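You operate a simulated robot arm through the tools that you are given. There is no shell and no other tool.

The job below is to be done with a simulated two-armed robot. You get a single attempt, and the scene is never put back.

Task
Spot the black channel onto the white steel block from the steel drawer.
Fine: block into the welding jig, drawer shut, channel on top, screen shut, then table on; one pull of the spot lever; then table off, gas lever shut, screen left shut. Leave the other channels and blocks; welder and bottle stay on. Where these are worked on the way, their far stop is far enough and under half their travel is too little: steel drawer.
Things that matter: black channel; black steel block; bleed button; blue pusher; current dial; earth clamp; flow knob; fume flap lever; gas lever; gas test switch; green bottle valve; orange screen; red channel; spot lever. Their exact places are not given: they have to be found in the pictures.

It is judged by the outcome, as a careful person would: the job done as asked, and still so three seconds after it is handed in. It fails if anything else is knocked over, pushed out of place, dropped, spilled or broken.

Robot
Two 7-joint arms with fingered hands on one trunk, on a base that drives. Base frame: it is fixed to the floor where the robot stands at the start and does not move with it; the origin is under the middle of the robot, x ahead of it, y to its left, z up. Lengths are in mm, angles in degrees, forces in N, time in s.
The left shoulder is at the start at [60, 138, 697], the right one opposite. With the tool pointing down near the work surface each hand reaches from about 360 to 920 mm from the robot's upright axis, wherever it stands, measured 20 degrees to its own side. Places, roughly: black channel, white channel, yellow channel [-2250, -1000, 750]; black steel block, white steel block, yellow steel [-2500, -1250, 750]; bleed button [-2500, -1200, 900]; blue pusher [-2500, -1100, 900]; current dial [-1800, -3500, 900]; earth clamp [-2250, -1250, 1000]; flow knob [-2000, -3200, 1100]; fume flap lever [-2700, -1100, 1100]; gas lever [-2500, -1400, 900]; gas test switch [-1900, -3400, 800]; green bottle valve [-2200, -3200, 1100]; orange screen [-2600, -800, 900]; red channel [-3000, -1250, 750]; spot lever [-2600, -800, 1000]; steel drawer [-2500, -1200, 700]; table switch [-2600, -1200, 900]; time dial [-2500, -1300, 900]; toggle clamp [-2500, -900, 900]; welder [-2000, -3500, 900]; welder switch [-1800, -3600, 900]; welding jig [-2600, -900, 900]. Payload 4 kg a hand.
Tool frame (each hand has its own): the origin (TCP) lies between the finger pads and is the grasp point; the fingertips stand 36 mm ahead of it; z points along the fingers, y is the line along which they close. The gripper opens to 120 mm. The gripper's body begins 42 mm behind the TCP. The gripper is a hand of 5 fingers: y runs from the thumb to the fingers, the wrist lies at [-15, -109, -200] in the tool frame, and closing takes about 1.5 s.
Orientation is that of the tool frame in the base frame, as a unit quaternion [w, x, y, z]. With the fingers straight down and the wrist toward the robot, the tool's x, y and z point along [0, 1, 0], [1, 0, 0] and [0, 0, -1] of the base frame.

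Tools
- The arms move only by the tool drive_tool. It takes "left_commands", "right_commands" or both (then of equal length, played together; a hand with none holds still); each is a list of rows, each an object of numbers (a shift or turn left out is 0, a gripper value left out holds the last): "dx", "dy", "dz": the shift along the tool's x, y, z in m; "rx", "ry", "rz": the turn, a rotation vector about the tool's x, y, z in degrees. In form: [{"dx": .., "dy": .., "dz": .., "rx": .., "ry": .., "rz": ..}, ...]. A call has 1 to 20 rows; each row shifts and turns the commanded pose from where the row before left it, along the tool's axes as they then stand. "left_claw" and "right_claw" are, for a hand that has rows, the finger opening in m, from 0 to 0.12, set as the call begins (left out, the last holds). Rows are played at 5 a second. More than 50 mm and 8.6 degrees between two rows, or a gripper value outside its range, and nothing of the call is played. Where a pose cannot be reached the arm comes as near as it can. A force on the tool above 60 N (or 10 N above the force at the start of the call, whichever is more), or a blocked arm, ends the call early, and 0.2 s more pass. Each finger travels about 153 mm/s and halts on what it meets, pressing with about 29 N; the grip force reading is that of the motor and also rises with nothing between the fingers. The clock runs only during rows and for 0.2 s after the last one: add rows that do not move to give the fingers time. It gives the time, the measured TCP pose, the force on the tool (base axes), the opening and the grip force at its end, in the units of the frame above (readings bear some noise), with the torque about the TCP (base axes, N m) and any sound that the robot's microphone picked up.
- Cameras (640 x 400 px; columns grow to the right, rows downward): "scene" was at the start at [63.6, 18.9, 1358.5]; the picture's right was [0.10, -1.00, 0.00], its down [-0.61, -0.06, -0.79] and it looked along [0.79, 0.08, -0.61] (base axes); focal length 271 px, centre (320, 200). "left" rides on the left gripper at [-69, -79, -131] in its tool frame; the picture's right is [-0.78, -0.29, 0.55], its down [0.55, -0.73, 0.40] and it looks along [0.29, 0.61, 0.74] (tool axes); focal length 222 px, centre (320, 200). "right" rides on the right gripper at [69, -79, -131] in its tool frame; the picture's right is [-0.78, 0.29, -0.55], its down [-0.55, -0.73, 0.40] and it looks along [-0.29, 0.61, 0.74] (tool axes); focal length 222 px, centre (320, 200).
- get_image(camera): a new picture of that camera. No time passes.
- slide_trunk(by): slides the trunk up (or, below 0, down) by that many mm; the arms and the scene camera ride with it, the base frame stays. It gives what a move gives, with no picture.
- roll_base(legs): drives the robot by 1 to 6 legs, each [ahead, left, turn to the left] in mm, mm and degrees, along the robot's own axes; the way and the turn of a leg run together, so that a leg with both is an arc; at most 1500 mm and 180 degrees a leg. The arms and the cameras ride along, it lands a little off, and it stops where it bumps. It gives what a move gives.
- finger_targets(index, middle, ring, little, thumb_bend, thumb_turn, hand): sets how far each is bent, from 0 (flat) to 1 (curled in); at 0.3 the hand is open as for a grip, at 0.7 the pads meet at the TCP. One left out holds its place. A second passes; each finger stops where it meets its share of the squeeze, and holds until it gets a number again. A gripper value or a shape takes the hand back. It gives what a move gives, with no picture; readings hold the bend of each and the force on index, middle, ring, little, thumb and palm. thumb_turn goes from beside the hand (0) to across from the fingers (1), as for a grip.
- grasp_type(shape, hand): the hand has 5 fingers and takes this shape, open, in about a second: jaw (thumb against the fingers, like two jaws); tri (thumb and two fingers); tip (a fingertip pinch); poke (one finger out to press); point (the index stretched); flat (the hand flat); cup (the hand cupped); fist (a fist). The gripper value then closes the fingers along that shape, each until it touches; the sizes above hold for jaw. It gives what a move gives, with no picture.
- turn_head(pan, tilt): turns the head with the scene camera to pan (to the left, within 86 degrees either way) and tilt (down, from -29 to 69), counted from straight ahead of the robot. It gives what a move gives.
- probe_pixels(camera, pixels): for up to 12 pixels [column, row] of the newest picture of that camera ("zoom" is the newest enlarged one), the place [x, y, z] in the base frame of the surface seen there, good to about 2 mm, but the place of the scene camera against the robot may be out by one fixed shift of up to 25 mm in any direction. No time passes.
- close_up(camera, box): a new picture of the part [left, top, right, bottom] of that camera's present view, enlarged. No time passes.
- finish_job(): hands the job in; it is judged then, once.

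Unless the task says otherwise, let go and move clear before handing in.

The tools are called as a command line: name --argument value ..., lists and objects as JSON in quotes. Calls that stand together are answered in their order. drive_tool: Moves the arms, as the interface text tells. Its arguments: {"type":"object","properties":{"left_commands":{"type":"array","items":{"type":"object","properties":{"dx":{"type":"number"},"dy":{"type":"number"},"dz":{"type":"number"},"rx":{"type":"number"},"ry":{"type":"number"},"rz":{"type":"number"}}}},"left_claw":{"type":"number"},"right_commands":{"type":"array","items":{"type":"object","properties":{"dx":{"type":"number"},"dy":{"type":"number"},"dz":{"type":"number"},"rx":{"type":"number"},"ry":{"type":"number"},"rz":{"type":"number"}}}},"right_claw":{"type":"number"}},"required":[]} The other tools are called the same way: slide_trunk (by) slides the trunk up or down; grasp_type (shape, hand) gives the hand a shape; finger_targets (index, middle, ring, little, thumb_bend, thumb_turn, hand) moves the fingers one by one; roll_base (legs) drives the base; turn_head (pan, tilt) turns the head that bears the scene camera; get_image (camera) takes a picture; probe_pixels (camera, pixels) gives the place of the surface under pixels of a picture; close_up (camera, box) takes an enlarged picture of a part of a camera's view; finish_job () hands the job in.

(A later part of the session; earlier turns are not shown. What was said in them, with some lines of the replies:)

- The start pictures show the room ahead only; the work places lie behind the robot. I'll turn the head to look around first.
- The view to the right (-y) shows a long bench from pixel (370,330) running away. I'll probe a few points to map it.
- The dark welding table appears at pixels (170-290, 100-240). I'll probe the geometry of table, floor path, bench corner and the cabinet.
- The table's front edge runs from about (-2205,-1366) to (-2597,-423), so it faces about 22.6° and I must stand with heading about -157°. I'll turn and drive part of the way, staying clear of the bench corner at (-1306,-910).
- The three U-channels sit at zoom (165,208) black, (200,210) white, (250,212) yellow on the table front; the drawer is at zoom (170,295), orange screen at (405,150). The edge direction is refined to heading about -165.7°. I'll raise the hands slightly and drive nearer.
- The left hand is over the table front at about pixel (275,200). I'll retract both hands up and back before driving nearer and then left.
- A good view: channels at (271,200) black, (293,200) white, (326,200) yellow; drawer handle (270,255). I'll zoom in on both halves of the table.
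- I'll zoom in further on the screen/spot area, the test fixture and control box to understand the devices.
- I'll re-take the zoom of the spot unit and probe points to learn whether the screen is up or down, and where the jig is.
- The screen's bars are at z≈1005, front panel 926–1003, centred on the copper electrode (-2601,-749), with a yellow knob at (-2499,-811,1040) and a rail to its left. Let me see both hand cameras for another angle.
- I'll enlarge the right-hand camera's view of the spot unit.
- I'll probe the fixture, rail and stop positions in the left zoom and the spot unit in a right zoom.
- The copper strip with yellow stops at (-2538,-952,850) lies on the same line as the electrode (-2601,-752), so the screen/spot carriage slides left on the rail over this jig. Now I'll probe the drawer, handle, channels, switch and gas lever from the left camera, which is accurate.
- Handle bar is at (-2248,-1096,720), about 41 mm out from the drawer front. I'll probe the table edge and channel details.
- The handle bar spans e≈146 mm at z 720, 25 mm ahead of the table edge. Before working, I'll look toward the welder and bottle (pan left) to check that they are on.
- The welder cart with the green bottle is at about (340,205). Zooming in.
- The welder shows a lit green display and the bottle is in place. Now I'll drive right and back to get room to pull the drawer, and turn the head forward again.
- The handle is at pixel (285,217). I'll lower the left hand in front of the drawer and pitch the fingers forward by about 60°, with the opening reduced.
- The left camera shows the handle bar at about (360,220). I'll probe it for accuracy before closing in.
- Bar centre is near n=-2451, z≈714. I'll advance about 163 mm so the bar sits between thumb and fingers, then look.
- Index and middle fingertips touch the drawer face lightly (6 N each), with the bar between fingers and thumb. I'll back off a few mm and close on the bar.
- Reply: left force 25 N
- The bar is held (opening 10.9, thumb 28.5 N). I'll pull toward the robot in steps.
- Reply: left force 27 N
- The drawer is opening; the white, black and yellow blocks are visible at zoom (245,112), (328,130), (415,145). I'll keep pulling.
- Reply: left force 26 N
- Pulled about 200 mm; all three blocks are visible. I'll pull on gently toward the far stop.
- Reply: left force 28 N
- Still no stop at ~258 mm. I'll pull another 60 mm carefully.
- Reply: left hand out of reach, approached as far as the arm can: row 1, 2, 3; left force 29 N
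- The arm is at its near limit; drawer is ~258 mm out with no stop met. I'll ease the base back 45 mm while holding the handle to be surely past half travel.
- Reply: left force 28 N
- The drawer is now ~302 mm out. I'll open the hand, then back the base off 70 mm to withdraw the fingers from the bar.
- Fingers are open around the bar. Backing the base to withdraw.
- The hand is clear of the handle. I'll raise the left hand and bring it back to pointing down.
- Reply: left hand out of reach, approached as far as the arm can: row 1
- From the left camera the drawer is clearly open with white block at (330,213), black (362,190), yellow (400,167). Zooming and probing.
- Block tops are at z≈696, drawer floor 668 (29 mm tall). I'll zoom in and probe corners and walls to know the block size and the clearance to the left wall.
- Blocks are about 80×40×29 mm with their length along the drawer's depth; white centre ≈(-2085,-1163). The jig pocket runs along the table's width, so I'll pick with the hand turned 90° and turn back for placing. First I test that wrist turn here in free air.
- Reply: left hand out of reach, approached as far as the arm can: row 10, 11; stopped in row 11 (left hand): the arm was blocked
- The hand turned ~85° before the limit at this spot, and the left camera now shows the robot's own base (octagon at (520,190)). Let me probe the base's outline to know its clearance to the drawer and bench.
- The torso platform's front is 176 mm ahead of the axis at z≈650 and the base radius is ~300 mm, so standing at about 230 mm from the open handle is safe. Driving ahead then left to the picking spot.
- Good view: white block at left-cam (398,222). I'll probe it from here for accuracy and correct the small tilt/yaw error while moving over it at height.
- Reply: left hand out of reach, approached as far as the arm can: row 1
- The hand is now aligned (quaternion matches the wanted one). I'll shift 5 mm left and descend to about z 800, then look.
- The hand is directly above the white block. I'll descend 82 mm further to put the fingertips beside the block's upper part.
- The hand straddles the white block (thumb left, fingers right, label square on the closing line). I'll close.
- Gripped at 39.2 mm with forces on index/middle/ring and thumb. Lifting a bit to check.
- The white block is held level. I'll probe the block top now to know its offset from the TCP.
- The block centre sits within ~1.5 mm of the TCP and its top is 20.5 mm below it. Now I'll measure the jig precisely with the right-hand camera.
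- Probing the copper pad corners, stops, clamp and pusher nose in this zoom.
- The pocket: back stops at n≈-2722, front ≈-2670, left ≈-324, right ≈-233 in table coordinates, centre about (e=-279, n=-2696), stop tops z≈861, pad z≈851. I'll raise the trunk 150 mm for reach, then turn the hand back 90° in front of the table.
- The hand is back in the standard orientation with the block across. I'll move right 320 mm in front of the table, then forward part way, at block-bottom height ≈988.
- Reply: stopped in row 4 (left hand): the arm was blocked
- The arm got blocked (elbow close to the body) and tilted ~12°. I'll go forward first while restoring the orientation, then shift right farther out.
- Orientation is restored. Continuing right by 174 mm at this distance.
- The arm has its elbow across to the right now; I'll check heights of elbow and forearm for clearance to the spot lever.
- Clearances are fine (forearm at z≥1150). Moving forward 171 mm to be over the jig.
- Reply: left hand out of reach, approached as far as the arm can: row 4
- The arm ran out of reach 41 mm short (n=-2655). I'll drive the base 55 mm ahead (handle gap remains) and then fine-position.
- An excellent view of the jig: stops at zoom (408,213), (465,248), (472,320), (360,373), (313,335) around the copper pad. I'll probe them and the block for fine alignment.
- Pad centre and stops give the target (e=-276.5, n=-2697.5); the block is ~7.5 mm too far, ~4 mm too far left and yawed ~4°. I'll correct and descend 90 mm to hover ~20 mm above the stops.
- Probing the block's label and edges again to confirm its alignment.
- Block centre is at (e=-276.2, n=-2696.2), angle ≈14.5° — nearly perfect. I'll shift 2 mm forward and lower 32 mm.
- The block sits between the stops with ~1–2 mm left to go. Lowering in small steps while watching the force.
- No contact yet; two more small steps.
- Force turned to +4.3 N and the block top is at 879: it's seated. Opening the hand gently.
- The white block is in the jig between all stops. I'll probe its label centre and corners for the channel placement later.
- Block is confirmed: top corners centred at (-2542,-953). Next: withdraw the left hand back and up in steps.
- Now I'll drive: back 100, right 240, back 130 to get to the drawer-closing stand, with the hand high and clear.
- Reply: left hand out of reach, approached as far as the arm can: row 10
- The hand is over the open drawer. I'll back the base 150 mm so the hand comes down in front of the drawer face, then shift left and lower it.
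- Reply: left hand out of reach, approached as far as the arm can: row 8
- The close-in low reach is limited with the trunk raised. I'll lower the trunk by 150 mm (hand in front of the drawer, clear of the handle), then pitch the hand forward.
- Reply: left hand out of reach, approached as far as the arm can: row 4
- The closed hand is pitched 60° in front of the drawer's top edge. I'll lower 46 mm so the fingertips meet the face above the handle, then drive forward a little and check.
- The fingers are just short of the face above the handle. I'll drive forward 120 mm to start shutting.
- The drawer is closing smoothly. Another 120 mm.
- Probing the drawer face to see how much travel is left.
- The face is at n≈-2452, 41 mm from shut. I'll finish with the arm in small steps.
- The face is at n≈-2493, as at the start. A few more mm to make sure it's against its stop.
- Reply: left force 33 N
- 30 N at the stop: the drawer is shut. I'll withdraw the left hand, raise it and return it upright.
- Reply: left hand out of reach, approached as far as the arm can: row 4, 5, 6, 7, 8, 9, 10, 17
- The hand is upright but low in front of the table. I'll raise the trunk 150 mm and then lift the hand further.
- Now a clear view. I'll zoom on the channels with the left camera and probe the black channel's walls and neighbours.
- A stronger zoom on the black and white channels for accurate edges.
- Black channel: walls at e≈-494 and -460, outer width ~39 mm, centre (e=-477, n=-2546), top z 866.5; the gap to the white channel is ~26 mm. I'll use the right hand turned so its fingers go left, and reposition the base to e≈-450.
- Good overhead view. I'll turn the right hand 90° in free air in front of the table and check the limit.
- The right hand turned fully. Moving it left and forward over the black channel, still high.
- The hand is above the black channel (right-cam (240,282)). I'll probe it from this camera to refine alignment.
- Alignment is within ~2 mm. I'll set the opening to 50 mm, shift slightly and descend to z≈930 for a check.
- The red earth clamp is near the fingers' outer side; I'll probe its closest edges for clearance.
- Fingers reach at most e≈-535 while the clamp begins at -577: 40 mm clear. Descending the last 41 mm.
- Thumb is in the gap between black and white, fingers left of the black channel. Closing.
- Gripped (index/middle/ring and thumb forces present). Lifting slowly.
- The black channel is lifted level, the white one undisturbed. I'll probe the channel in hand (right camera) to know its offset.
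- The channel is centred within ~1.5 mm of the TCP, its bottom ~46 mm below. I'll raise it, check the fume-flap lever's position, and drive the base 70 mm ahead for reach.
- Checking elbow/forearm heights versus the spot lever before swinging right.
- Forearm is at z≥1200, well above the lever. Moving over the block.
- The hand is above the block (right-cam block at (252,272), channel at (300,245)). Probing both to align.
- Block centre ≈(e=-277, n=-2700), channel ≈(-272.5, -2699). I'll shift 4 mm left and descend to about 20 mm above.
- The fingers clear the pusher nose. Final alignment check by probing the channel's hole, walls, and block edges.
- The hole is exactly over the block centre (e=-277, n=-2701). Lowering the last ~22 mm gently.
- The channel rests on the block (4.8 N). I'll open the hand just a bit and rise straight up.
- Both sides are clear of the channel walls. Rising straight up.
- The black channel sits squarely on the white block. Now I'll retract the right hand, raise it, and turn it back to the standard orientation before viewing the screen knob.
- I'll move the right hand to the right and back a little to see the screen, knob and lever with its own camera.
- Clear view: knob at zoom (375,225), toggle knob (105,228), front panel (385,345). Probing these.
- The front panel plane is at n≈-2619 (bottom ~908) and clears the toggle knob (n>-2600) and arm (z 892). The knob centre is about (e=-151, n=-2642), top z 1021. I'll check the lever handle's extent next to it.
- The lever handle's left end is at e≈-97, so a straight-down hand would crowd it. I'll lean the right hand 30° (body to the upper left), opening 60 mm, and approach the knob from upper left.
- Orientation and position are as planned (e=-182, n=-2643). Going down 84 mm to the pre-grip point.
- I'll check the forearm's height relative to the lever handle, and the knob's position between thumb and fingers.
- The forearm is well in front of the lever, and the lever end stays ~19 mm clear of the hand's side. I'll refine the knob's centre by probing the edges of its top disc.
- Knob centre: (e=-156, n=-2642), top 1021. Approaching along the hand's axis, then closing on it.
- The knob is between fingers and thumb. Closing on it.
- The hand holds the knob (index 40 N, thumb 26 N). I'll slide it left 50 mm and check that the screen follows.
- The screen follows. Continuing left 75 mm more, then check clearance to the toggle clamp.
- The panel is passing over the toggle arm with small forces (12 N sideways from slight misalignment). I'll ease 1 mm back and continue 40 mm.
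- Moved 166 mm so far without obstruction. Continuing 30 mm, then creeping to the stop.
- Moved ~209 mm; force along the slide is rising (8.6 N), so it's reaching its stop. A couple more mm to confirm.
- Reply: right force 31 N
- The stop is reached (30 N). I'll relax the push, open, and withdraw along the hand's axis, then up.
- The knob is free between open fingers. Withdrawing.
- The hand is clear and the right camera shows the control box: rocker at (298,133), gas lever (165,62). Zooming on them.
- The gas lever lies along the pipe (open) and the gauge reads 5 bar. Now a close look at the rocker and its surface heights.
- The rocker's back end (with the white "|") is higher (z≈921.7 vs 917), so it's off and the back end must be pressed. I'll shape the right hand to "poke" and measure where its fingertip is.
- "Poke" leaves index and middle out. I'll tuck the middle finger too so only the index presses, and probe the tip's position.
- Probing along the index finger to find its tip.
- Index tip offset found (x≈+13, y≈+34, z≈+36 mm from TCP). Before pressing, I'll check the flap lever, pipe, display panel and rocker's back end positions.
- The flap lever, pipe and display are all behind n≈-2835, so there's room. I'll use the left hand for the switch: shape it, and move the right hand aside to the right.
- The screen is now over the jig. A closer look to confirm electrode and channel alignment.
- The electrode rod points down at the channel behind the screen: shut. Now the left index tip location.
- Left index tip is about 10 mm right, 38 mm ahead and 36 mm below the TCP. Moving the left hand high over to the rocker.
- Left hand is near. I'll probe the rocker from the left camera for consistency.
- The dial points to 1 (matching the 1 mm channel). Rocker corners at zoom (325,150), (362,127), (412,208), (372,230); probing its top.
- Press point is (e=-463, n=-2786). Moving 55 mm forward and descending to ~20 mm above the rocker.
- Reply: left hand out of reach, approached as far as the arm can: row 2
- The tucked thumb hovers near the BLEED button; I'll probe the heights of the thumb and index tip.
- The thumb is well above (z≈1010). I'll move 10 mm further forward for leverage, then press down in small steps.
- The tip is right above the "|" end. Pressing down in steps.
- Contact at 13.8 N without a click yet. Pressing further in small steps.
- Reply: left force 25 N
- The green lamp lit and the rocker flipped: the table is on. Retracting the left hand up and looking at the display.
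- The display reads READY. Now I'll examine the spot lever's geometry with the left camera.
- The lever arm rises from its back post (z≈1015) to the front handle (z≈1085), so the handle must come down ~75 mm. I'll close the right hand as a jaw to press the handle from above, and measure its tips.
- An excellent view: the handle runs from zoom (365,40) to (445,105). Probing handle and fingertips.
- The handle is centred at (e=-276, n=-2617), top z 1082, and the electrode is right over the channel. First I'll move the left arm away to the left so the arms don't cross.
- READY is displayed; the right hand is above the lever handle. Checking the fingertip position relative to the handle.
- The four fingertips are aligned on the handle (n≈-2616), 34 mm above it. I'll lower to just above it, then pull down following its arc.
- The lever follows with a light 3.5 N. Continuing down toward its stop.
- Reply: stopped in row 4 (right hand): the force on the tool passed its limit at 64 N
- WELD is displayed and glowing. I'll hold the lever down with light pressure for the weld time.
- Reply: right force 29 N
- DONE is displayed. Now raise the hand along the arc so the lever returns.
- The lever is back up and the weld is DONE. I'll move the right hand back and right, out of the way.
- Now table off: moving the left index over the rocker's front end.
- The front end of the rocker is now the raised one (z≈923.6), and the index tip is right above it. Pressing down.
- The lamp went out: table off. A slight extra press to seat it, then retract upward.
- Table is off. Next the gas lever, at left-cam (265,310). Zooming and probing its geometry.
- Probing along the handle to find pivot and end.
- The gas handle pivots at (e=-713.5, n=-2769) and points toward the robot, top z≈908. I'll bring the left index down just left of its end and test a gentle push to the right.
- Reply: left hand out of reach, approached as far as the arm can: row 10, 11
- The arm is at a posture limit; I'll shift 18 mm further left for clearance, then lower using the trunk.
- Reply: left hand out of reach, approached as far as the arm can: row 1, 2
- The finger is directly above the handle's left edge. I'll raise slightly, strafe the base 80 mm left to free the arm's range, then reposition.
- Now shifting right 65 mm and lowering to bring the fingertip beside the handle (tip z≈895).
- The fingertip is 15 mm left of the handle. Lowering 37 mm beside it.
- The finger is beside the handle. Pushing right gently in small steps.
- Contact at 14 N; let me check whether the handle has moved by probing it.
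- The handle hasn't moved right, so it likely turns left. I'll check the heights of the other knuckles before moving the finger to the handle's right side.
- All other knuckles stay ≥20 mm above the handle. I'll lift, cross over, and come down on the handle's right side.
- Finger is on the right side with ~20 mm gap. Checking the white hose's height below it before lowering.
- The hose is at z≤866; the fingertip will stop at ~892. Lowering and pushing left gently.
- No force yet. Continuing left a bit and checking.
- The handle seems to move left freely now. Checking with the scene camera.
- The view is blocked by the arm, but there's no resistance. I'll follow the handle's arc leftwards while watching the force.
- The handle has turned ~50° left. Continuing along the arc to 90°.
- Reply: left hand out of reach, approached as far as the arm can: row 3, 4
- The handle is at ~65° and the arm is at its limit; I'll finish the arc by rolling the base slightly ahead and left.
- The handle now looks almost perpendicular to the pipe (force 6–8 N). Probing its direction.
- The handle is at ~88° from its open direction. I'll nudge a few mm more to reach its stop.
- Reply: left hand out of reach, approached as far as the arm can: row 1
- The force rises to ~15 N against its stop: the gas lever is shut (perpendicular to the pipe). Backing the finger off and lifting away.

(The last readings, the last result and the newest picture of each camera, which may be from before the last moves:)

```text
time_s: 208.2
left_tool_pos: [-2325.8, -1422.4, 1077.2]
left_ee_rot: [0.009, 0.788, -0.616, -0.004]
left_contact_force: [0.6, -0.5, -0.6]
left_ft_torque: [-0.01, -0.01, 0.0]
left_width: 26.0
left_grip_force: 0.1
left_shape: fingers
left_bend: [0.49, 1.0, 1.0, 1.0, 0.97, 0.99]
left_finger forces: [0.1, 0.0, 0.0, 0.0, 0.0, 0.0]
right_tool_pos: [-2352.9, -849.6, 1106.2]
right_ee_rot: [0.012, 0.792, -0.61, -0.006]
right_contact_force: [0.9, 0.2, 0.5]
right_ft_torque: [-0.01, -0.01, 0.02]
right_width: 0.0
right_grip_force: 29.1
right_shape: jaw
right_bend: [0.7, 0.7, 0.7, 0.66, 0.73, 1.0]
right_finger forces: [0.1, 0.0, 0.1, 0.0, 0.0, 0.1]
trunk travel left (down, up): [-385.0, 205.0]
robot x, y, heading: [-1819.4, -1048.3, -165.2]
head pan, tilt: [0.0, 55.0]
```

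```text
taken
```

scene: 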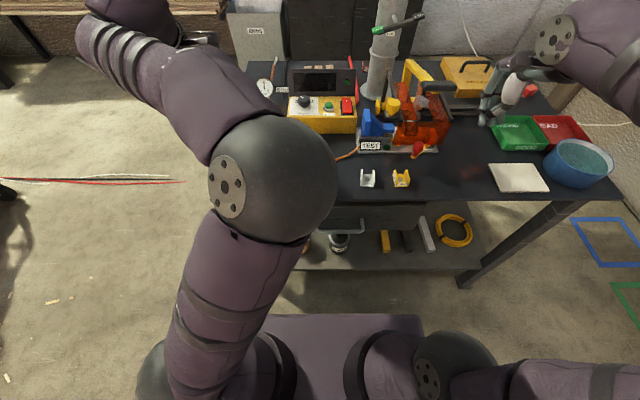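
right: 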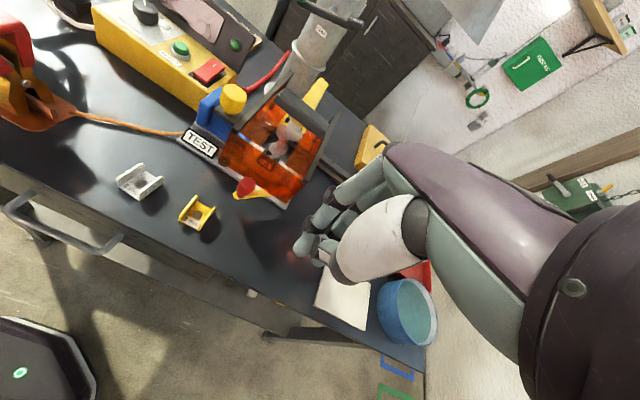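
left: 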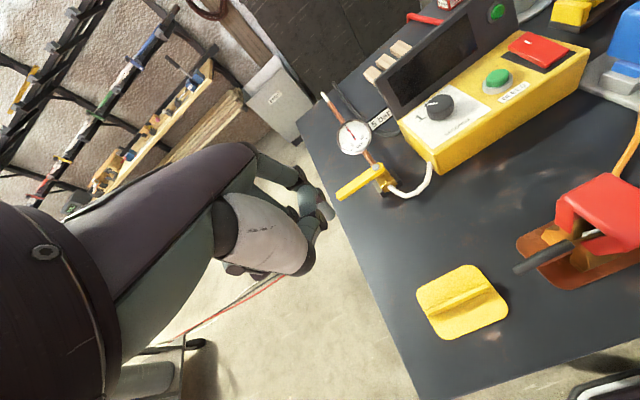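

Verifying the gas lever, switch, screen and parts with close-ups.

close_up --camera "left" --box '[310, 80, 470, 220]'

close_up --camera "scene" --box '[340, 50, 470, 200]'

get_image --camera "right"

close_up --camera "right" --box '[180, 60, 350, 230]'

```text
2.86 times, centred on (390, 150) of left
```

zoom: 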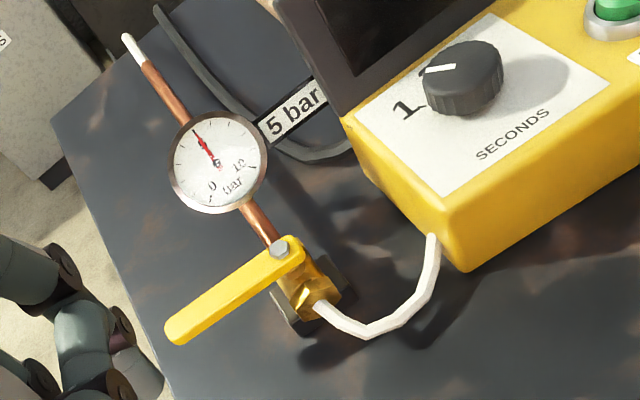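

```text
2.67 times, centred on (405, 125) of scene
```

zoom: 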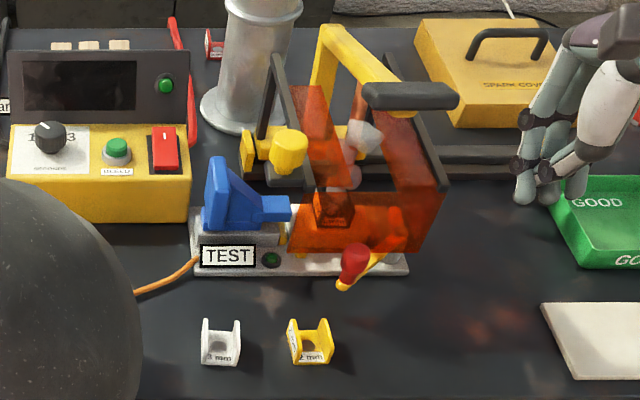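

```text
taken
```

right: 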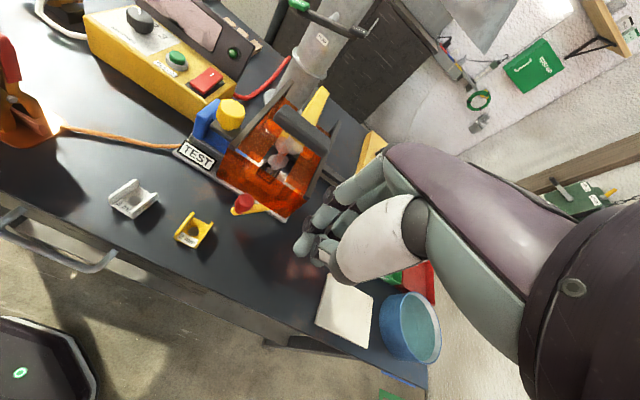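

```text
2.35 times, centred on (265, 145) of right
```

zoom: 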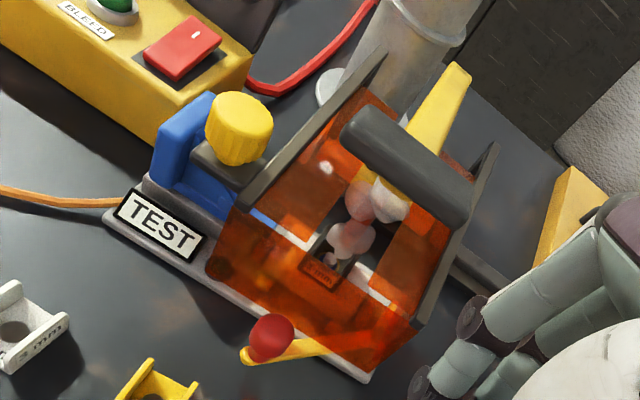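

All is as asked: gas lever across its pipe, switch off (display dark, lamp out), screen over the jig, lever up, other channels untouched. I'll back off so the arms are clear of the table and do a final overall check.

drive_tool --left_commands '[{"dz": -0.03}, {"dz": -0.03}, {"dy": -0.03}, {"dy": -0.03}, {}]' --right_commands '[{"dz": -0.03}, {"dz": -0.03}, {"dy": -0.03}, {"dy": -0.03}, {}]'

roll_base --legs '[[-100, 0, 0]]'

turn_head --pan 0 --tilt 48

get_image --camera "scene"

get_image --camera "right"

```text
time_s: 209.4
left_tool_pos: [-2264.5, -1409.7, 1134.5]
left_ee_rot: [0.009, 0.788, -0.615, -0.004]
left_contact_force: [0.7, 0.2, 1.0]
left_ft_torque: [0.0, -0.01, -0.02]
left_width: 25.8
left_grip_force: 0.1
left_shape: fingers
left_bend: [0.49, 1.0, 1.0, 1.0, 0.97, 0.99]
left_finger forces: [0.0, 0.0, 0.0, 0.0, 0.0, 0.1]
right_tool_pos: [-2294.4, -831.3, 1164.1]
right_ee_rot: [0.012, 0.793, -0.609, -0.006]
right_contact_force: [-0.3, -1.2, 0.0]
right_ft_torque: [-0.03, 0.02, 0.02]
right_width: 0.0
right_grip_force: 29.2
right_shape: jaw
right_bend: [0.7, 0.7, 0.7, 0.66, 0.73, 1.0]
right_finger forces: [0.0, 0.0, 0.0, 0.0, 0.0, 0.0]
trunk travel left (down, up): [-385.0, 205.0]
robot x, y, heading: [-1822.5, -1044.6, -165.5]
head pan, tilt: [0.0, 55.0]
```

```text
time_s: 210.6
left_tool_pos: [-2165.9, -1383.2, 1134.3]
left_ee_rot: [0.01, 0.787, -0.617, -0.004]
left_contact_force: [-0.5, -0.2, 0.4]
left_ft_torque: [-0.03, 0.02, -0.02]
left_width: 25.8
left_grip_force: 0.1
left_shape: fingers
left_bend: [0.49, 1.0, 1.0, 1.0, 0.97, 0.99]
left_finger forces: [0.0, 0.1, 0.0, 0.0, 0.0, 0.0]
right_tool_pos: [-2194.9, -804.7, 1164.7]
right_ee_rot: [0.012, 0.792, -0.61, -0.006]
right_contact_force: [0.0, -0.6, 0.4]
right_ft_torque: [-0.03, 0.05, 0.04]
right_width: 0.0
right_grip_force: 29.2
right_shape: jaw
right_bend: [0.7, 0.7, 0.7, 0.66, 0.73, 1.0]
right_finger forces: [0.0, 0.1, 0.0, 0.0, 0.0, 0.1]
trunk travel left (down, up): [-385.0, 205.0]
robot x, y, heading: [-1723.1, -1019.6, -165.1]
head pan, tilt: [0.0, 55.0]
```

```text
time_s: 211.3
left_tool_pos: [-2166.9, -1383.6, 1135.1]
left_ee_rot: [0.01, 0.787, -0.617, -0.005]
left_contact_force: [0.7, -0.7, -0.3]
left_ft_torque: [-0.04, 0.02, 0.0]
left_width: 25.8
left_grip_force: 0.0
left_shape: fingers
left_bend: [0.49, 1.0, 1.0, 1.0, 0.97, 0.99]
left_finger forces: [0.0, 0.0, 0.0, 0.0, 0.0, 0.0]
right_tool_pos: [-2196.2, -804.1, 1163.7]
right_ee_rot: [0.013, 0.792, -0.61, -0.007]
right_contact_force: [0.4, 0.2, 0.1]
right_ft_torque: [0.05, 0.03, 0.0]
right_width: 0.0
right_grip_force: 28.7
right_shape: jaw
right_bend: [0.7, 0.7, 0.7, 0.66, 0.73, 1.0]
right_finger forces: [0.0, 0.0, 0.0, 0.0, 0.1, 0.0]
trunk travel left (down, up): [-385.0, 205.0]
robot x, y, heading: [-1725.4, -1018.5, -165.5]
head pan, tilt: [0.0, 48.0]
```

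```text
taken
```

scene: 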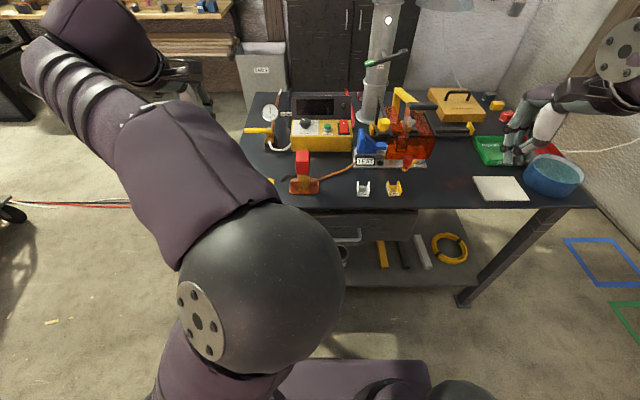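

```text
taken
```

right: 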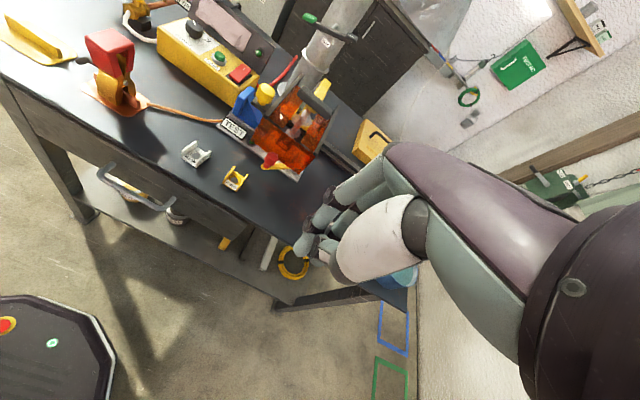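

Everything looks right; a last check of the drawer face position and the screen knob/gas handle positions.

probe_pixels --camera "right" --pixels '[[110, 150], [180, 200], [60, 115], [265, 92], [300, 125], [122, 178]]'

close_up --camera "scene" --box '[235, 80, 445, 260]'

```text
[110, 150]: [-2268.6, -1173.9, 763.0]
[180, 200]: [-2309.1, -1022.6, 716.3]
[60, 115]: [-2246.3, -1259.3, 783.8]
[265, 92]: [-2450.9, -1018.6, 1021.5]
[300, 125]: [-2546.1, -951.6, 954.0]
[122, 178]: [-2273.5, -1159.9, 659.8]
```

```text
2.22 times, centred on (340, 170) of scene
```

zoom: 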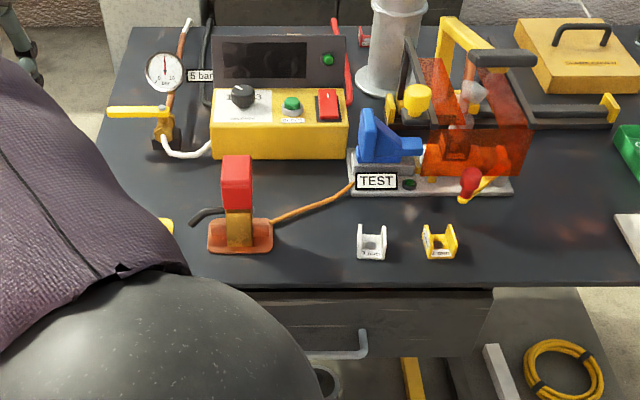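

The drawer face is at n≈-2492 (shut), the screen is at its left stop over the jig, the gas handle lies across the pipe, the switch is off and the other parts stand untouched. Handing in.

finish_job

```text
The job is handed in.
```

The black channel is spotted onto the white steel block in the welding jig. The table display went from READY through WELD to DONE on a single pull of the spot lever. The job is handed in; no verdict has come back.

- **Block and drawer:** The white block came from the steel drawer, which I pulled about 300 mm out. I don't know its full travel, because it never met its far stop. I set the block between the jig's stops and pushed the drawer fully shut before the channel went on.
- **Weld:** With the screen slid shut to its stop, I switched the table on, pulled the lever once and held it until DONE. The lever came back up by itself.
- **Shut-down:** The table is off (lamp and display dark). The gas lever is turned across its pipe to its stop, and the screen is still shut.
- **Left alone:** The white and yellow channels, the black and yellow blocks, the welder, bottle and dials were not touched. The time dial was already set to 1 second. The gauge still reads about 5 bar, as I did not press the bleed button.
- **Fumes:** A little smoke showed around the weld. I left the fume flap as it was, since it was not part of the job.
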